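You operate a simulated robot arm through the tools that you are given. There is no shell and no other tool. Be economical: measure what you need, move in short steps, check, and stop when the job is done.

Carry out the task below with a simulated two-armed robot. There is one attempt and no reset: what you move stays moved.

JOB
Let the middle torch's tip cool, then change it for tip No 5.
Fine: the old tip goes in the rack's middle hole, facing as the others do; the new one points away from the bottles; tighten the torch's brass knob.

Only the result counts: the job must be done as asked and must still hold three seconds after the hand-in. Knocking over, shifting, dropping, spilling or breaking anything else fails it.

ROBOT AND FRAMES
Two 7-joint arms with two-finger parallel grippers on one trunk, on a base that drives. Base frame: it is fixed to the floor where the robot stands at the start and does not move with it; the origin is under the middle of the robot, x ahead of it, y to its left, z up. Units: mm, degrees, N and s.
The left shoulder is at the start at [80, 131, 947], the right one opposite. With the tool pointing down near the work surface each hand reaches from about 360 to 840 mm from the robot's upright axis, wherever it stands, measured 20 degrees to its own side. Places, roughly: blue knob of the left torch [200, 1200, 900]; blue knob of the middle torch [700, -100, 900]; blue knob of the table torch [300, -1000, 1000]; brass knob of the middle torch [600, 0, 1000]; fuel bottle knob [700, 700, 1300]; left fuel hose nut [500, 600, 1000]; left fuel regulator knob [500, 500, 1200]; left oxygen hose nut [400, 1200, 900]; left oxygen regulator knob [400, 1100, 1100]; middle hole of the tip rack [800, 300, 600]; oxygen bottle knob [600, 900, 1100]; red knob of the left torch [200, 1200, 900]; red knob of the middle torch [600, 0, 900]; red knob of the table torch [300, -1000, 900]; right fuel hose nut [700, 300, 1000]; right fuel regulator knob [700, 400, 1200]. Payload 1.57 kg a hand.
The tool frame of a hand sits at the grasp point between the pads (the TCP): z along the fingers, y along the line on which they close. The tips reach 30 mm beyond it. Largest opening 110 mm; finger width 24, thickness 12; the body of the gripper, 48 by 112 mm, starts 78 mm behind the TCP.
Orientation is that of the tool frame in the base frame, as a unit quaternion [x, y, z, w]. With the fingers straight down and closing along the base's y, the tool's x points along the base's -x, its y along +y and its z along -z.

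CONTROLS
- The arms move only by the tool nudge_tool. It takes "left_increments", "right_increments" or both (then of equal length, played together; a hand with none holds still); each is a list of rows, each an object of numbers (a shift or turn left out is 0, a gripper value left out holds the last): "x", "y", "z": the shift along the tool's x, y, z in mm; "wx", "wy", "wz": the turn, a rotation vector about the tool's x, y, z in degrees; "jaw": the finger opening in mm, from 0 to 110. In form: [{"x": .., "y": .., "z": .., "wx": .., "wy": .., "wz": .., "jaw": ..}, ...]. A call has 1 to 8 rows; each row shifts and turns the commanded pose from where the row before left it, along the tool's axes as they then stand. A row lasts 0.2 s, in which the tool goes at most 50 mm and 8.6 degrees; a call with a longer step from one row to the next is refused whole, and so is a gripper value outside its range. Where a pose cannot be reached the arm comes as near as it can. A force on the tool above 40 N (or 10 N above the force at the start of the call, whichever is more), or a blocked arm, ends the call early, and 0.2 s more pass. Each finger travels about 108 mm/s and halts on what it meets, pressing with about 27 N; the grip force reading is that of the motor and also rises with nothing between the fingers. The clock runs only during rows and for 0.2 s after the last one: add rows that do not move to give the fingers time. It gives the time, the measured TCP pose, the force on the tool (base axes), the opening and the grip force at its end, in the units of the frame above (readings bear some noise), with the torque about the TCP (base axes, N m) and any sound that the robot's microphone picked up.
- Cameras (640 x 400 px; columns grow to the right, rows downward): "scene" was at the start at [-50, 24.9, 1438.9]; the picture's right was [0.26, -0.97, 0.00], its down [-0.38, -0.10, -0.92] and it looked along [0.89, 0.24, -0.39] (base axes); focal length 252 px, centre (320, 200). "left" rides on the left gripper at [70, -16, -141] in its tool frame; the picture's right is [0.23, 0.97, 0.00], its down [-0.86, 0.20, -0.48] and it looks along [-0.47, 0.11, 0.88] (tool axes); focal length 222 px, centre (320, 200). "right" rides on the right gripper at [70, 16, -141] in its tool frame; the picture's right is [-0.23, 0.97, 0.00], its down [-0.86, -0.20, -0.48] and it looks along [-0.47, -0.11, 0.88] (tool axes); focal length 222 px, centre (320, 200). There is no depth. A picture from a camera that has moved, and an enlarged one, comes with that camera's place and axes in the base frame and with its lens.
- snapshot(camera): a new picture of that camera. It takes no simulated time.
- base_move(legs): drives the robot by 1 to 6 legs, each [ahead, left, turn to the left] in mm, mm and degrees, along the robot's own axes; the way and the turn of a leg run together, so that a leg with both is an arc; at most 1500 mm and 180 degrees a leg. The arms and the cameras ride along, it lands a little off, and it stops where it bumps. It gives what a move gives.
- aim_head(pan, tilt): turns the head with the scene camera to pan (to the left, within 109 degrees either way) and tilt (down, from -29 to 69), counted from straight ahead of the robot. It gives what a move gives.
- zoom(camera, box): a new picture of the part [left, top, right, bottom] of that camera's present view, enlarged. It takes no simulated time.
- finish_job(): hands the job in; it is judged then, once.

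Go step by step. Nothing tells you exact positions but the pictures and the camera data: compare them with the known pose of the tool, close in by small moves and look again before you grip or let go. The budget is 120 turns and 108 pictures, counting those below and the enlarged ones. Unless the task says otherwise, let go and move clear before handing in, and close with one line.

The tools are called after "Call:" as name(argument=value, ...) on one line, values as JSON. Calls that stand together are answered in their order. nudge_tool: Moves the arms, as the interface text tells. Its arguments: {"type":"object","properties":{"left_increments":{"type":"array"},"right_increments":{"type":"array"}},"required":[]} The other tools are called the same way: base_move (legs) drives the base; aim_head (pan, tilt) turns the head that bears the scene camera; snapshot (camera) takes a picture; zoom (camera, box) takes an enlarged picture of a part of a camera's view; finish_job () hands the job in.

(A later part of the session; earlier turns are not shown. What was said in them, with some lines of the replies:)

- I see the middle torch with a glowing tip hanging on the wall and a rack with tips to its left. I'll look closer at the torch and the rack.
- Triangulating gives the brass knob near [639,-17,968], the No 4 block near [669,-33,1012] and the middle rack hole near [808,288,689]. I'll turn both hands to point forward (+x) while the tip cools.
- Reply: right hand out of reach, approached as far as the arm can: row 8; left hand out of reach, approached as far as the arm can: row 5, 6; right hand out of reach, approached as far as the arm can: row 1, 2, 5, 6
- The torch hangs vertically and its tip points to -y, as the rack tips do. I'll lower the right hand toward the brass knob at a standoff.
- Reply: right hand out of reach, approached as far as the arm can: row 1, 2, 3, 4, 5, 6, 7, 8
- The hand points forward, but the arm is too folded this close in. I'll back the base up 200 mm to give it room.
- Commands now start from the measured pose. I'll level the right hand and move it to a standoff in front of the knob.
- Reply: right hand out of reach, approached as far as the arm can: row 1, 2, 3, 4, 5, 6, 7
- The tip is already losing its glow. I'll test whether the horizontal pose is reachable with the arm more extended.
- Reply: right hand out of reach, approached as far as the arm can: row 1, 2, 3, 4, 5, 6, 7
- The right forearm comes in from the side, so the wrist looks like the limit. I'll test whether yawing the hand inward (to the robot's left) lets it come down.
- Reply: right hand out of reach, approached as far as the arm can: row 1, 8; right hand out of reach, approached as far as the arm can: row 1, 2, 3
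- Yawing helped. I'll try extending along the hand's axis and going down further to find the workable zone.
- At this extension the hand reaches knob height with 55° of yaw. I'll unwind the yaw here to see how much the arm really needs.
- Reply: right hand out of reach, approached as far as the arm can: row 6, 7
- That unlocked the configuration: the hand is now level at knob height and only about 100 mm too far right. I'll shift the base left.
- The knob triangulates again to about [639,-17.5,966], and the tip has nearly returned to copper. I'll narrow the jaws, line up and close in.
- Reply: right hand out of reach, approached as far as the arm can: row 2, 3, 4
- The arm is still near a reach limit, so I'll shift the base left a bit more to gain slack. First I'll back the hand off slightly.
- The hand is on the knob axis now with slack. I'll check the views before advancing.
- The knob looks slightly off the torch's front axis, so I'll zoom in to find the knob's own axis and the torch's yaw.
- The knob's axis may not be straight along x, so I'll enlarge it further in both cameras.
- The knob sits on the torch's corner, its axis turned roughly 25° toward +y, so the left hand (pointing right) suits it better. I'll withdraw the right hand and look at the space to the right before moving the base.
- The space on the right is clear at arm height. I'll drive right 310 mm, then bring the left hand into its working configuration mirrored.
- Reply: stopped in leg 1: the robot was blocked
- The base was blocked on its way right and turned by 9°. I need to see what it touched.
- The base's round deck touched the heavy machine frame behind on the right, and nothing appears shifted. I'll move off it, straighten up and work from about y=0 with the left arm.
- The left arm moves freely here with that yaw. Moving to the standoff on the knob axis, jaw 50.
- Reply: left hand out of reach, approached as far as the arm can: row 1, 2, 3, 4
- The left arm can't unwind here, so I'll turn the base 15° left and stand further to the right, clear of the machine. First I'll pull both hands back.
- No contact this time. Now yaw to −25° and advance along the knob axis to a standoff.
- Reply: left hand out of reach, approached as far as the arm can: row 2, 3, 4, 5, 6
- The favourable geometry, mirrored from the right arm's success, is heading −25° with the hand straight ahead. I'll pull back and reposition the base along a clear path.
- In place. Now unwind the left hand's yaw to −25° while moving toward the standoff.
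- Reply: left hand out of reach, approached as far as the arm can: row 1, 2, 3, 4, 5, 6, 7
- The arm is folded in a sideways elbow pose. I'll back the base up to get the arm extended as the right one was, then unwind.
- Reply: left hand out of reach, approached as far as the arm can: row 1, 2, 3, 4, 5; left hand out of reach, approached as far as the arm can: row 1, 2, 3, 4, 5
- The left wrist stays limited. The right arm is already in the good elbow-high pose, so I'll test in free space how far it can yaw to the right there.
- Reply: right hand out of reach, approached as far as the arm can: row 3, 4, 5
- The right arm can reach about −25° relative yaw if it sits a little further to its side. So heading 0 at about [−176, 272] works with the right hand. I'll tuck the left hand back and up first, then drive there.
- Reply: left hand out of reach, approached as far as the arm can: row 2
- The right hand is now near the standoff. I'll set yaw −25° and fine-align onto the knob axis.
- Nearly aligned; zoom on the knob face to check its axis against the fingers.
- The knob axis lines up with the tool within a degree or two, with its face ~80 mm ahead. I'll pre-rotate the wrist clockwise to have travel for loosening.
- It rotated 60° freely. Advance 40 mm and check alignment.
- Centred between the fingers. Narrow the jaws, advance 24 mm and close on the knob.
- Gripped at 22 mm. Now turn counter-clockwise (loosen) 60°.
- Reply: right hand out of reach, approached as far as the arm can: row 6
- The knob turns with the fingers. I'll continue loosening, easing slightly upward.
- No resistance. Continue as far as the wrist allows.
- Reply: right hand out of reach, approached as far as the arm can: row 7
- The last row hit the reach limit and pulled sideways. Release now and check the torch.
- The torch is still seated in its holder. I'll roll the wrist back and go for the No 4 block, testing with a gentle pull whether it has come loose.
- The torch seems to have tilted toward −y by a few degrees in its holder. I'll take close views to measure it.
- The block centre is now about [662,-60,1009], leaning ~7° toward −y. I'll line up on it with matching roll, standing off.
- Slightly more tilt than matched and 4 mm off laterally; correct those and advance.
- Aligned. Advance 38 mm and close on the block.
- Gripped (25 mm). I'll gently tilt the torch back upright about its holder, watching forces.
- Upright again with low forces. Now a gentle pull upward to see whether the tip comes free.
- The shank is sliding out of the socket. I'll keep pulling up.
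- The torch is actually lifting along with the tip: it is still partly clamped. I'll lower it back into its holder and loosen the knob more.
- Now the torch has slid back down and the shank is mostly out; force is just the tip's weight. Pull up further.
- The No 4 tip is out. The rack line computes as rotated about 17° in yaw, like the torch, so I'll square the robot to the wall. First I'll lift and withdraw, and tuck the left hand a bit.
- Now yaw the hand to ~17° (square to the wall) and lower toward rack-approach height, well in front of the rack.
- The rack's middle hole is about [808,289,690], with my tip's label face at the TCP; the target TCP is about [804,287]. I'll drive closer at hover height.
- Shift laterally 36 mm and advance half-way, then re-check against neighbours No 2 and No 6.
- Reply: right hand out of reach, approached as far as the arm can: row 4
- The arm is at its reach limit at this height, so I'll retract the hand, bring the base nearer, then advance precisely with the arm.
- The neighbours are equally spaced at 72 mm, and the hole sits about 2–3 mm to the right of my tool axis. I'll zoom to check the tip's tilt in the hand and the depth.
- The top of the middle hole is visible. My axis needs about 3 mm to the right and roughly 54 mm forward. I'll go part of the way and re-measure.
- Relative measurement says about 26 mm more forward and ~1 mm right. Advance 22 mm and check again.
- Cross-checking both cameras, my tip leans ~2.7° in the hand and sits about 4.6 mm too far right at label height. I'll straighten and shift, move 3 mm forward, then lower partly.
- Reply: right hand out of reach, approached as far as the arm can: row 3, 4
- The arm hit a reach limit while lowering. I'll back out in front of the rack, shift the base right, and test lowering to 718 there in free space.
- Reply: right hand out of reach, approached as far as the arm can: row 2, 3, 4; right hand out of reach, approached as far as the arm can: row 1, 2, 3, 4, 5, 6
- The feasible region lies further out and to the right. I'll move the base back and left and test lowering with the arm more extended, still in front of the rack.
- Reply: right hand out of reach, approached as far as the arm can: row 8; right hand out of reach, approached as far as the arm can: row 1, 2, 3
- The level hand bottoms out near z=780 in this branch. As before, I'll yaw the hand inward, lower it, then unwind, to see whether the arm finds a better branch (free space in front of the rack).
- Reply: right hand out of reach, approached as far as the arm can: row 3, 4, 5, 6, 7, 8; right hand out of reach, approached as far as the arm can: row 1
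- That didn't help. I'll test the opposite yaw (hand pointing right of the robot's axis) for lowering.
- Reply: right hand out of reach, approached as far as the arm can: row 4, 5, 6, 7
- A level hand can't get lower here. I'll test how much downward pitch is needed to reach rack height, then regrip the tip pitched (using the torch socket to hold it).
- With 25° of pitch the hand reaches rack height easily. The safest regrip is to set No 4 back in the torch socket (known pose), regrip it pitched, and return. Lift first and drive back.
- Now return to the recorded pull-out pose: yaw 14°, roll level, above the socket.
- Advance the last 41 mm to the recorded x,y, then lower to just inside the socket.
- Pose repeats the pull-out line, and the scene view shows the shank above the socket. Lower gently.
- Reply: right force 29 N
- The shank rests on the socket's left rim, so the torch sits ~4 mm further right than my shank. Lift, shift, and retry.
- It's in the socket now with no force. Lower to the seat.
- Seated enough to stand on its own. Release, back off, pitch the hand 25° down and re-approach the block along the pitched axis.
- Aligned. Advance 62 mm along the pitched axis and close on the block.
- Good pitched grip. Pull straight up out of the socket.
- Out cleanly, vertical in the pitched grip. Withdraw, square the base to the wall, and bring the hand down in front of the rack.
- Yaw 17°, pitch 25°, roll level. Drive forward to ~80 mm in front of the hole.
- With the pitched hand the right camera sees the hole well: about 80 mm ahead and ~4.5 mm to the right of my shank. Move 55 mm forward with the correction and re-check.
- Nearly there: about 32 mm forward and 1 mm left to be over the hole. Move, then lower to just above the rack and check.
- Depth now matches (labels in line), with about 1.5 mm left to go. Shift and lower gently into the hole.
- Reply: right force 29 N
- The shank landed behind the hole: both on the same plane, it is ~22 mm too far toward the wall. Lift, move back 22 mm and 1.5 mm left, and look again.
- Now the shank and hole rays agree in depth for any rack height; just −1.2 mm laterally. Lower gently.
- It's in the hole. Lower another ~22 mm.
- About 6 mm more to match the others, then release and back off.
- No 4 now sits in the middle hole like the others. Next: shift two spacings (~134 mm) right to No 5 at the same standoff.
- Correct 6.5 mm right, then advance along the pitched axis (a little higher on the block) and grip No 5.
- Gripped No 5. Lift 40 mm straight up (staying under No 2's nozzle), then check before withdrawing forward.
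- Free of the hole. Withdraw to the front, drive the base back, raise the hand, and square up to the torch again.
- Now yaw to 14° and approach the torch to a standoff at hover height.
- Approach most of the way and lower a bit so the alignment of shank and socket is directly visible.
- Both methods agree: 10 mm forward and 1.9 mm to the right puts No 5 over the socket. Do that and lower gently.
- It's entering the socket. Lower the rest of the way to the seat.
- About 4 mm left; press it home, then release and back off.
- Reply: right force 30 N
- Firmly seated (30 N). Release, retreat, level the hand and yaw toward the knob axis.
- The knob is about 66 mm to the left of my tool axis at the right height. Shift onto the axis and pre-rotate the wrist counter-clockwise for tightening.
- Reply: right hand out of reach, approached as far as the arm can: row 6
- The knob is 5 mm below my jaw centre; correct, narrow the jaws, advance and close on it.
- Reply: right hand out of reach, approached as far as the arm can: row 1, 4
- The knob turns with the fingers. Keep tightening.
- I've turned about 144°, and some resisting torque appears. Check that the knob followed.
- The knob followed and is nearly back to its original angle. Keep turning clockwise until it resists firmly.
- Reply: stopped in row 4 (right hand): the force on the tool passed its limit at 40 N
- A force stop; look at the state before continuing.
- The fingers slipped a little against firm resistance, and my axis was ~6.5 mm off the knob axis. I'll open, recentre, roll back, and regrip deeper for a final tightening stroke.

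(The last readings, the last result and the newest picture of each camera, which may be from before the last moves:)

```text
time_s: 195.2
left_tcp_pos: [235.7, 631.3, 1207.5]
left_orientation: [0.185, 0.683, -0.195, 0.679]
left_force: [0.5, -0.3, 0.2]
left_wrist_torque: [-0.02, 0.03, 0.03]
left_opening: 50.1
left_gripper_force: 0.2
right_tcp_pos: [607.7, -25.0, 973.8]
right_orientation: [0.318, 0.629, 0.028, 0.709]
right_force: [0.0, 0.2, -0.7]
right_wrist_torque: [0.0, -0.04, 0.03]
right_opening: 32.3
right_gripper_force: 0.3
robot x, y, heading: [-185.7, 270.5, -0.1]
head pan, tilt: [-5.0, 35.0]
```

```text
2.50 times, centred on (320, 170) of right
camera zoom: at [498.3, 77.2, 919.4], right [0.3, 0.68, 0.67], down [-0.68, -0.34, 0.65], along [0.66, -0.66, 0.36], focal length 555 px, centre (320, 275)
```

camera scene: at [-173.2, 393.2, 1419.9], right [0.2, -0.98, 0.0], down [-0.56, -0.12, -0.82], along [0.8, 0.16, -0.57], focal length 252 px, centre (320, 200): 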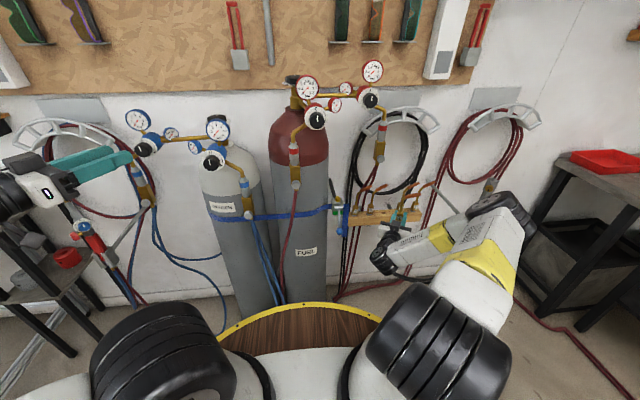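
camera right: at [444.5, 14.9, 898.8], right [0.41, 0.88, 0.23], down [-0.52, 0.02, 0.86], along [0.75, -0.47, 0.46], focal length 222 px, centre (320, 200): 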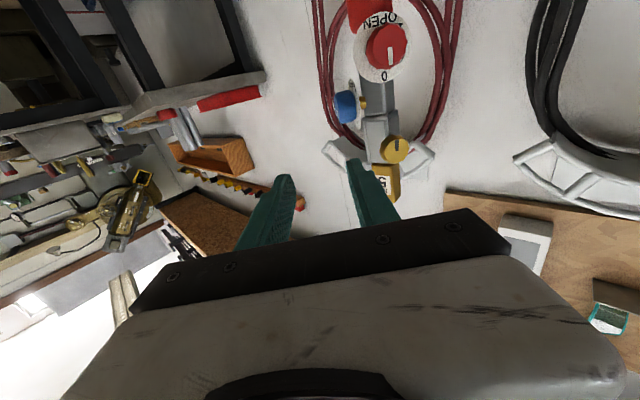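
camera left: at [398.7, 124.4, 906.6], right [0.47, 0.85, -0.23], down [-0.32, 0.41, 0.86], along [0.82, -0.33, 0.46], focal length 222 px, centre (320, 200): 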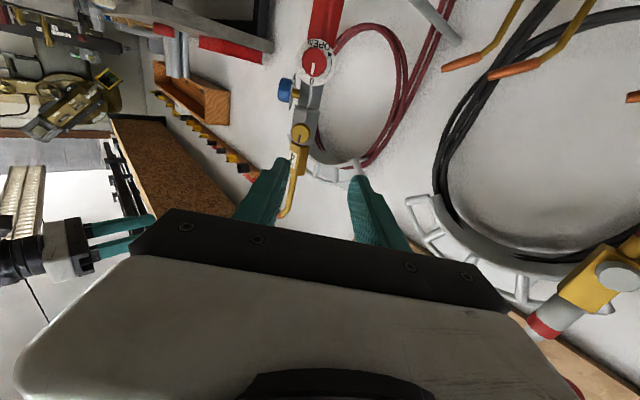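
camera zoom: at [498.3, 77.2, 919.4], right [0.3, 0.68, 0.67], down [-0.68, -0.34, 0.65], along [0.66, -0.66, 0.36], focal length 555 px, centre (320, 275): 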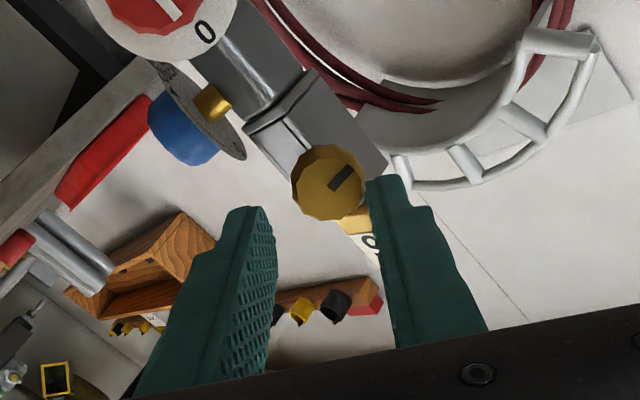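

The torch swung back once released; the knob is 15 mm lower and 6 mm left of my axis. Back off, recentre, advance and regrip.

Call:
nudge_tool(right_increments=[{"z": -16}, {"x": 15, "y": 5.8}, {}, {"z": 9}, {"z": 10}, {"jaw": 10}, {}, {}])

```text
time_s: 197.0
left_tcp_pos: [235.0, 632.1, 1208.6]
left_orientation: [0.184, 0.683, -0.195, 0.679]
left_force: [0.2, 0.5, -0.6]
left_wrist_torque: [-0.04, 0.01, -0.03]
left_opening: 50.2
left_gripper_force: 0.1
right_tcp_pos: [609.2, -19.3, 967.5]
right_orientation: [0.318, 0.629, 0.029, 0.709]
right_force: [0.8, 0.1, 0.6]
right_wrist_torque: [0.0, -0.02, 0.0]
right_opening: 10.3
right_gripper_force: 0.0
right hand out of reach, approached as far as the arm can: row 2, 5
robot x, y, heading: [-191.6, 267.5, 0.1]
head pan, tilt: [-5.0, 35.0]
```

The grip missed because the arm is at its reach limit here. Open, back away, bring the base slightly forward and left, and realign with a picture.

Call:
nudge_tool(right_increments=[{"jaw": 36}, {}, {"z": -25}, {"z": -25}, {}])

Call:
base_move(legs=[[15, 25, 0]])

Call:
zoom(camera="right", box=[220, 90, 420, 250])

```text
time_s: 198.2
left_tcp_pos: [234.0, 632.4, 1209.4]
left_orientation: [0.184, 0.683, -0.195, 0.679]
left_force: [0.0, 0.3, 0.1]
left_wrist_torque: [0.04, -0.02, 0.0]
left_opening: 50.1
left_gripper_force: 0.0
right_tcp_pos: [566.5, -1.5, 968.3]
right_orientation: [0.319, 0.628, 0.029, 0.709]
right_force: [0.5, 0.3, -0.5]
right_wrist_torque: [-0.01, 0.01, 0.01]
right_opening: 36.0
right_gripper_force: 0.0
robot x, y, heading: [-187.8, 266.9, 0.0]
head pan, tilt: [-5.0, 35.0]
```

```text
time_s: 199.0
left_tcp_pos: [248.6, 657.3, 1207.3]
left_orientation: [0.185, 0.683, -0.194, 0.679]
left_force: [0.4, -0.6, -0.7]
left_wrist_torque: [0.0, 0.01, 0.01]
left_opening: 50.1
left_gripper_force: 0.1
right_tcp_pos: [581.3, 24.4, 969.3]
right_orientation: [0.318, 0.628, 0.029, 0.709]
right_force: [0.2, 0.6, -0.4]
right_wrist_torque: [0.03, 0.0, -0.02]
right_opening: 36.0
right_gripper_force: 0.1
robot x, y, heading: [-174.8, 293.8, 0.1]
head pan, tilt: [-5.0, 35.0]
```

```text
2.50 times, centred on (320, 170) of right
camera zoom: at [471.8, 126.8, 914.6], right [0.3, 0.67, 0.67], down [-0.69, -0.34, 0.65], along [0.66, -0.66, 0.36], focal length 555 px, centre (320, 275)
```

zoom: 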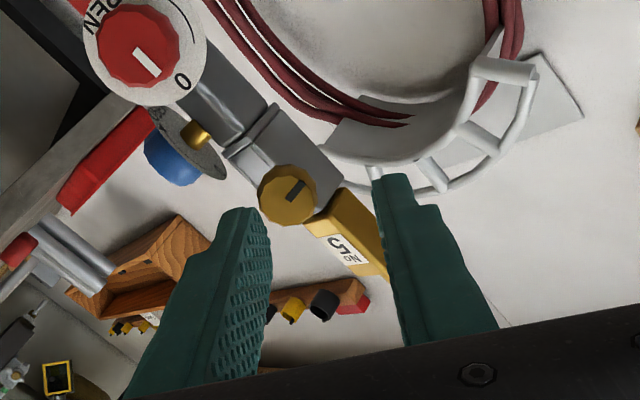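

The knob is now 3.5 mm / 16 mm off my axis with ~62 mm to go. Correct, advance 47 mm and close.

Call:
nudge_tool(right_increments=[{"x": -3.5, "y": -16}, {}, {"z": 16}, {"z": 16}, {"z": 15}, {"jaw": 10}, {}, {}])

```text
time_s: 200.8
left_tcp_pos: [248.8, 657.1, 1208.6]
left_orientation: [0.184, 0.683, -0.195, 0.679]
left_force: [-0.9, -0.4, -0.5]
left_wrist_torque: [-0.02, -0.01, 0.02]
left_opening: 50.0
left_gripper_force: 0.1
right_tcp_pos: [616.5, -10.4, 963.7]
right_orientation: [0.32, 0.628, 0.028, 0.709]
right_force: [0.1, 0.3, 1.3]
right_wrist_torque: [-0.05, -0.11, 0.05]
right_opening: 22.6
right_gripper_force: 26.7
robot x, y, heading: [-173.4, 293.1, -0.1]
head pan, tilt: [-5.0, 35.0]
```

Solid centred grip (22.6 mm), no reach warnings. Tighten clockwise and watch the torque.

Call:
nudge_tool(right_increments=[{"wz": 7}, {"wz": 7}, {"wz": 7}, {}])

Call:
nudge_tool(right_increments=[{"wz": 6}, {"wz": 6}, {}])

```text
time_s: 201.8
left_tcp_pos: [250.4, 657.4, 1207.7]
left_orientation: [0.184, 0.683, -0.195, 0.679]
left_force: [-0.3, 0.3, 1.0]
left_wrist_torque: [0.0, -0.01, 0.04]
left_opening: 50.2
left_gripper_force: 0.1
right_tcp_pos: [617.6, -9.2, 964.2]
right_orientation: [0.428, 0.559, 0.159, 0.692]
right_force: [-0.6, 1.0, 5.5]
right_wrist_torque: [-0.09, -0.23, -0.01]
right_opening: 22.7
right_gripper_force: 27.4
robot x, y, heading: [-172.9, 295.8, 0.3]
head pan, tilt: [-5.0, 35.0]
```

```text
time_s: 202.6
left_tcp_pos: [249.0, 656.2, 1207.9]
left_orientation: [0.185, 0.683, -0.196, 0.679]
left_force: [-0.1, 0.1, -0.2]
left_wrist_torque: [-0.02, 0.0, -0.02]
left_opening: 50.1
left_gripper_force: 0.1
right_tcp_pos: [617.0, -8.8, 965.3]
right_orientation: [0.483, 0.511, 0.23, 0.672]
right_force: [-0.6, 1.2, 11.9]
right_wrist_torque: [-0.18, -0.33, 0.02]
right_opening: 22.9
right_gripper_force: 26.5
robot x, y, heading: [-175.6, 293.5, -0.2]
head pan, tilt: [-5.0, 35.0]
```

Still turning without axial torque; continue.

Call:
nudge_tool(right_increments=[{"wz": 7, "x": -1}, {"wz": 7}, {"wz": 7}, {}])

Call:
zoom(camera="right", box=[220, 90, 420, 250])

```text
time_s: 203.6
left_tcp_pos: [249.0, 656.4, 1208.7]
left_orientation: [0.185, 0.683, -0.195, 0.679]
left_force: [0.3, 0.0, -0.4]
left_wrist_torque: [0.02, 0.02, 0.01]
left_opening: 50.1
left_gripper_force: 0.1
right_tcp_pos: [616.6, -9.6, 965.1]
right_orientation: [0.569, 0.415, 0.349, 0.619]
right_force: [-1.7, 2.4, 14.9]
right_wrist_torque: [-0.22, -0.36, 0.04]
right_opening: 22.6
right_gripper_force: 26.9
robot x, y, heading: [-170.2, 293.6, 0.3]
head pan, tilt: [-5.0, 35.0]
```

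```text
2.50 times, centred on (320, 170) of right
camera zoom: at [516.1, 113.7, 972.1], right [-0.06, -0.1, 0.99], down [-0.8, -0.6, -0.1], along [0.6, -0.8, -0.05], focal length 555 px, centre (320, 275)
```

zoom: 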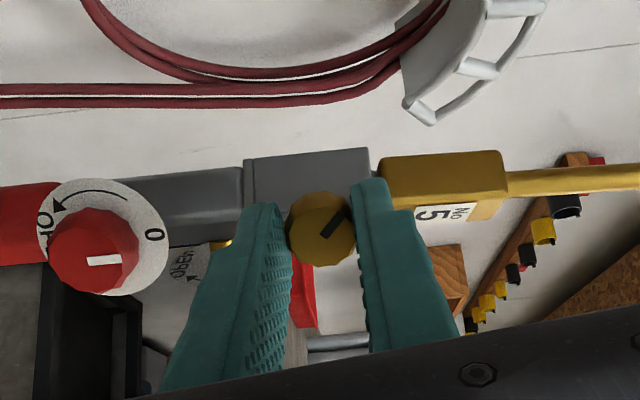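

The knob has followed, but was dragged loose earlier when I reopened; it needs about 55°+ more. Continue turning while easing upward.

Call:
nudge_tool(right_increments=[{"wz": 7, "y": 2}, {"wz": 7}, {"wz": 7}, {"wz": 7}, {}])

```text
time_s: 204.8
left_tcp_pos: [248.3, 657.0, 1207.8]
left_orientation: [0.185, 0.683, -0.195, 0.679]
left_force: [-0.4, 0.0, 0.0]
left_wrist_torque: [0.03, 0.04, -0.01]
left_opening: 50.0
left_gripper_force: 0.0
right_tcp_pos: [616.3, -9.8, 966.9]
right_orientation: [0.653, 0.265, 0.487, 0.516]
right_force: [-0.1, 0.7, 4.3]
right_wrist_torque: [-0.07, -0.11, -0.01]
right_opening: 22.7
right_gripper_force: 26.7
robot x, y, heading: [-171.8, 294.9, 0.1]
head pan, tilt: [-5.0, 35.0]
```

No limit yet; keep going.

Call:
nudge_tool(right_increments=[{"wz": 7}, {"wz": 7}, {"wz": 7}, {"wz": 7}, {}])

```text
time_s: 206.0
left_tcp_pos: [249.9, 657.5, 1209.1]
left_orientation: [0.184, 0.683, -0.194, 0.679]
left_force: [0.0, -0.1, -0.7]
left_wrist_torque: [0.02, 0.01, -0.01]
left_opening: 50.2
left_gripper_force: 0.0
right_tcp_pos: [615.5, -9.9, 965.8]
right_orientation: [0.697, 0.098, 0.598, 0.383]
right_force: [-1.6, 0.2, 4.8]
right_wrist_torque: [-0.26, -0.11, -0.04]
right_opening: 22.6
right_gripper_force: 26.7
robot x, y, heading: [-173.2, 295.8, 0.1]
head pan, tilt: [-5.0, 35.0]
```

Axial torque (~0.19 N m) is starting to appear. Continue.

Call:
nudge_tool(right_increments=[{"wz": 7}, {"wz": 7}, {"wz": 7}, {}])

```text
time_s: 207.0
left_tcp_pos: [249.0, 658.1, 1208.2]
left_orientation: [0.184, 0.683, -0.195, 0.679]
left_force: [0.9, 0.2, -0.2]
left_wrist_torque: [0.02, 0.02, -0.03]
left_opening: 50.0
left_gripper_force: 0.0
right_tcp_pos: [616.1, -9.4, 966.1]
right_orientation: [0.704, -0.03, 0.657, 0.267]
right_force: [-1.9, -0.6, 0.5]
right_wrist_torque: [-0.19, 0.24, -0.06]
right_opening: 22.5
right_gripper_force: 26.8
robot x, y, heading: [-173.2, 296.0, 0.1]
head pan, tilt: [-5.0, 35.0]
```

Torque is rising (~0.27 N m). A final bit to make sure it's tight.

Call:
nudge_tool(right_increments=[{"wz": 7}, {"wz": 7}, {"wz": 7}, {}])

```text
time_s: 208.0
left_tcp_pos: [249.8, 657.6, 1208.3]
left_orientation: [0.184, 0.683, -0.194, 0.68]
left_force: [-0.6, -1.1, -0.7]
left_wrist_torque: [-0.04, 0.02, -0.03]
left_opening: 50.0
left_gripper_force: 0.0
right_tcp_pos: [617.4, -10.4, 966.2]
right_orientation: [0.686, -0.158, 0.695, 0.143]
right_force: [-0.7, 0.4, 0.6]
right_wrist_torque: [-0.26, 0.08, -0.02]
right_opening: 22.7
right_gripper_force: 26.5
robot x, y, heading: [-174.3, 293.0, -0.3]
head pan, tilt: [-5.0, 35.0]
```

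Torque has plateaued at ~0.27 N m with the fingers slipping on a fixed knob, so it is tight. Open symmetrically, retreat straight back, and take a last look.

Call:
nudge_tool(right_increments=[{"jaw": 40}, {}, {}, {"z": -20}, {"z": -30}, {"z": -30}, {"z": -30}, {}])

Call:
snapshot(camera="right")

```text
time_s: 209.8
left_tcp_pos: [249.2, 657.4, 1208.6]
left_orientation: [0.184, 0.683, -0.195, 0.679]
left_force: [0.7, -0.3, 0.1]
left_wrist_torque: [0.01, -0.02, 0.0]
left_opening: 50.1
left_gripper_force: 0.0
right_tcp_pos: [517.0, 36.5, 966.8]
right_orientation: [0.687, -0.158, 0.695, 0.144]
right_force: [0.1, 0.3, -0.2]
right_wrist_torque: [-0.01, 0.02, -0.02]
right_opening: 40.1
right_gripper_force: 0.0
robot x, y, heading: [-175.9, 295.6, 0.2]
head pan, tilt: [-5.0, 35.0]
```

```text
0 pictures are left
camera right: at [378.6, 79.6, 1035.6], right [-0.4, -0.88, -0.25], down [-0.34, 0.39, -0.85], along [0.85, -0.26, -0.46], focal length 222 px, centre (320, 200)
```

right: 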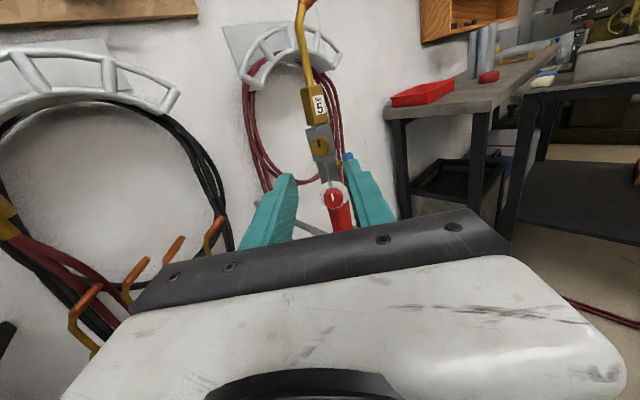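

The torch stands upright with No 5 seated and pointing away from the bottles. The knob mark is back at its original angle, No 4 is in the middle rack hole, and both hands are clear.

Call:
finish_job()

```text
The job is handed in.
```

I handed the job in with tip No 5 in the middle torch, pointing away from the bottles, and the brass knob turned until it would go no further. Cooled tip No 4 is in the rack's middle hole, facing as the others do. While repositioning, the base once bumped the machine frame behind it; in the pictures nothing looked moved.
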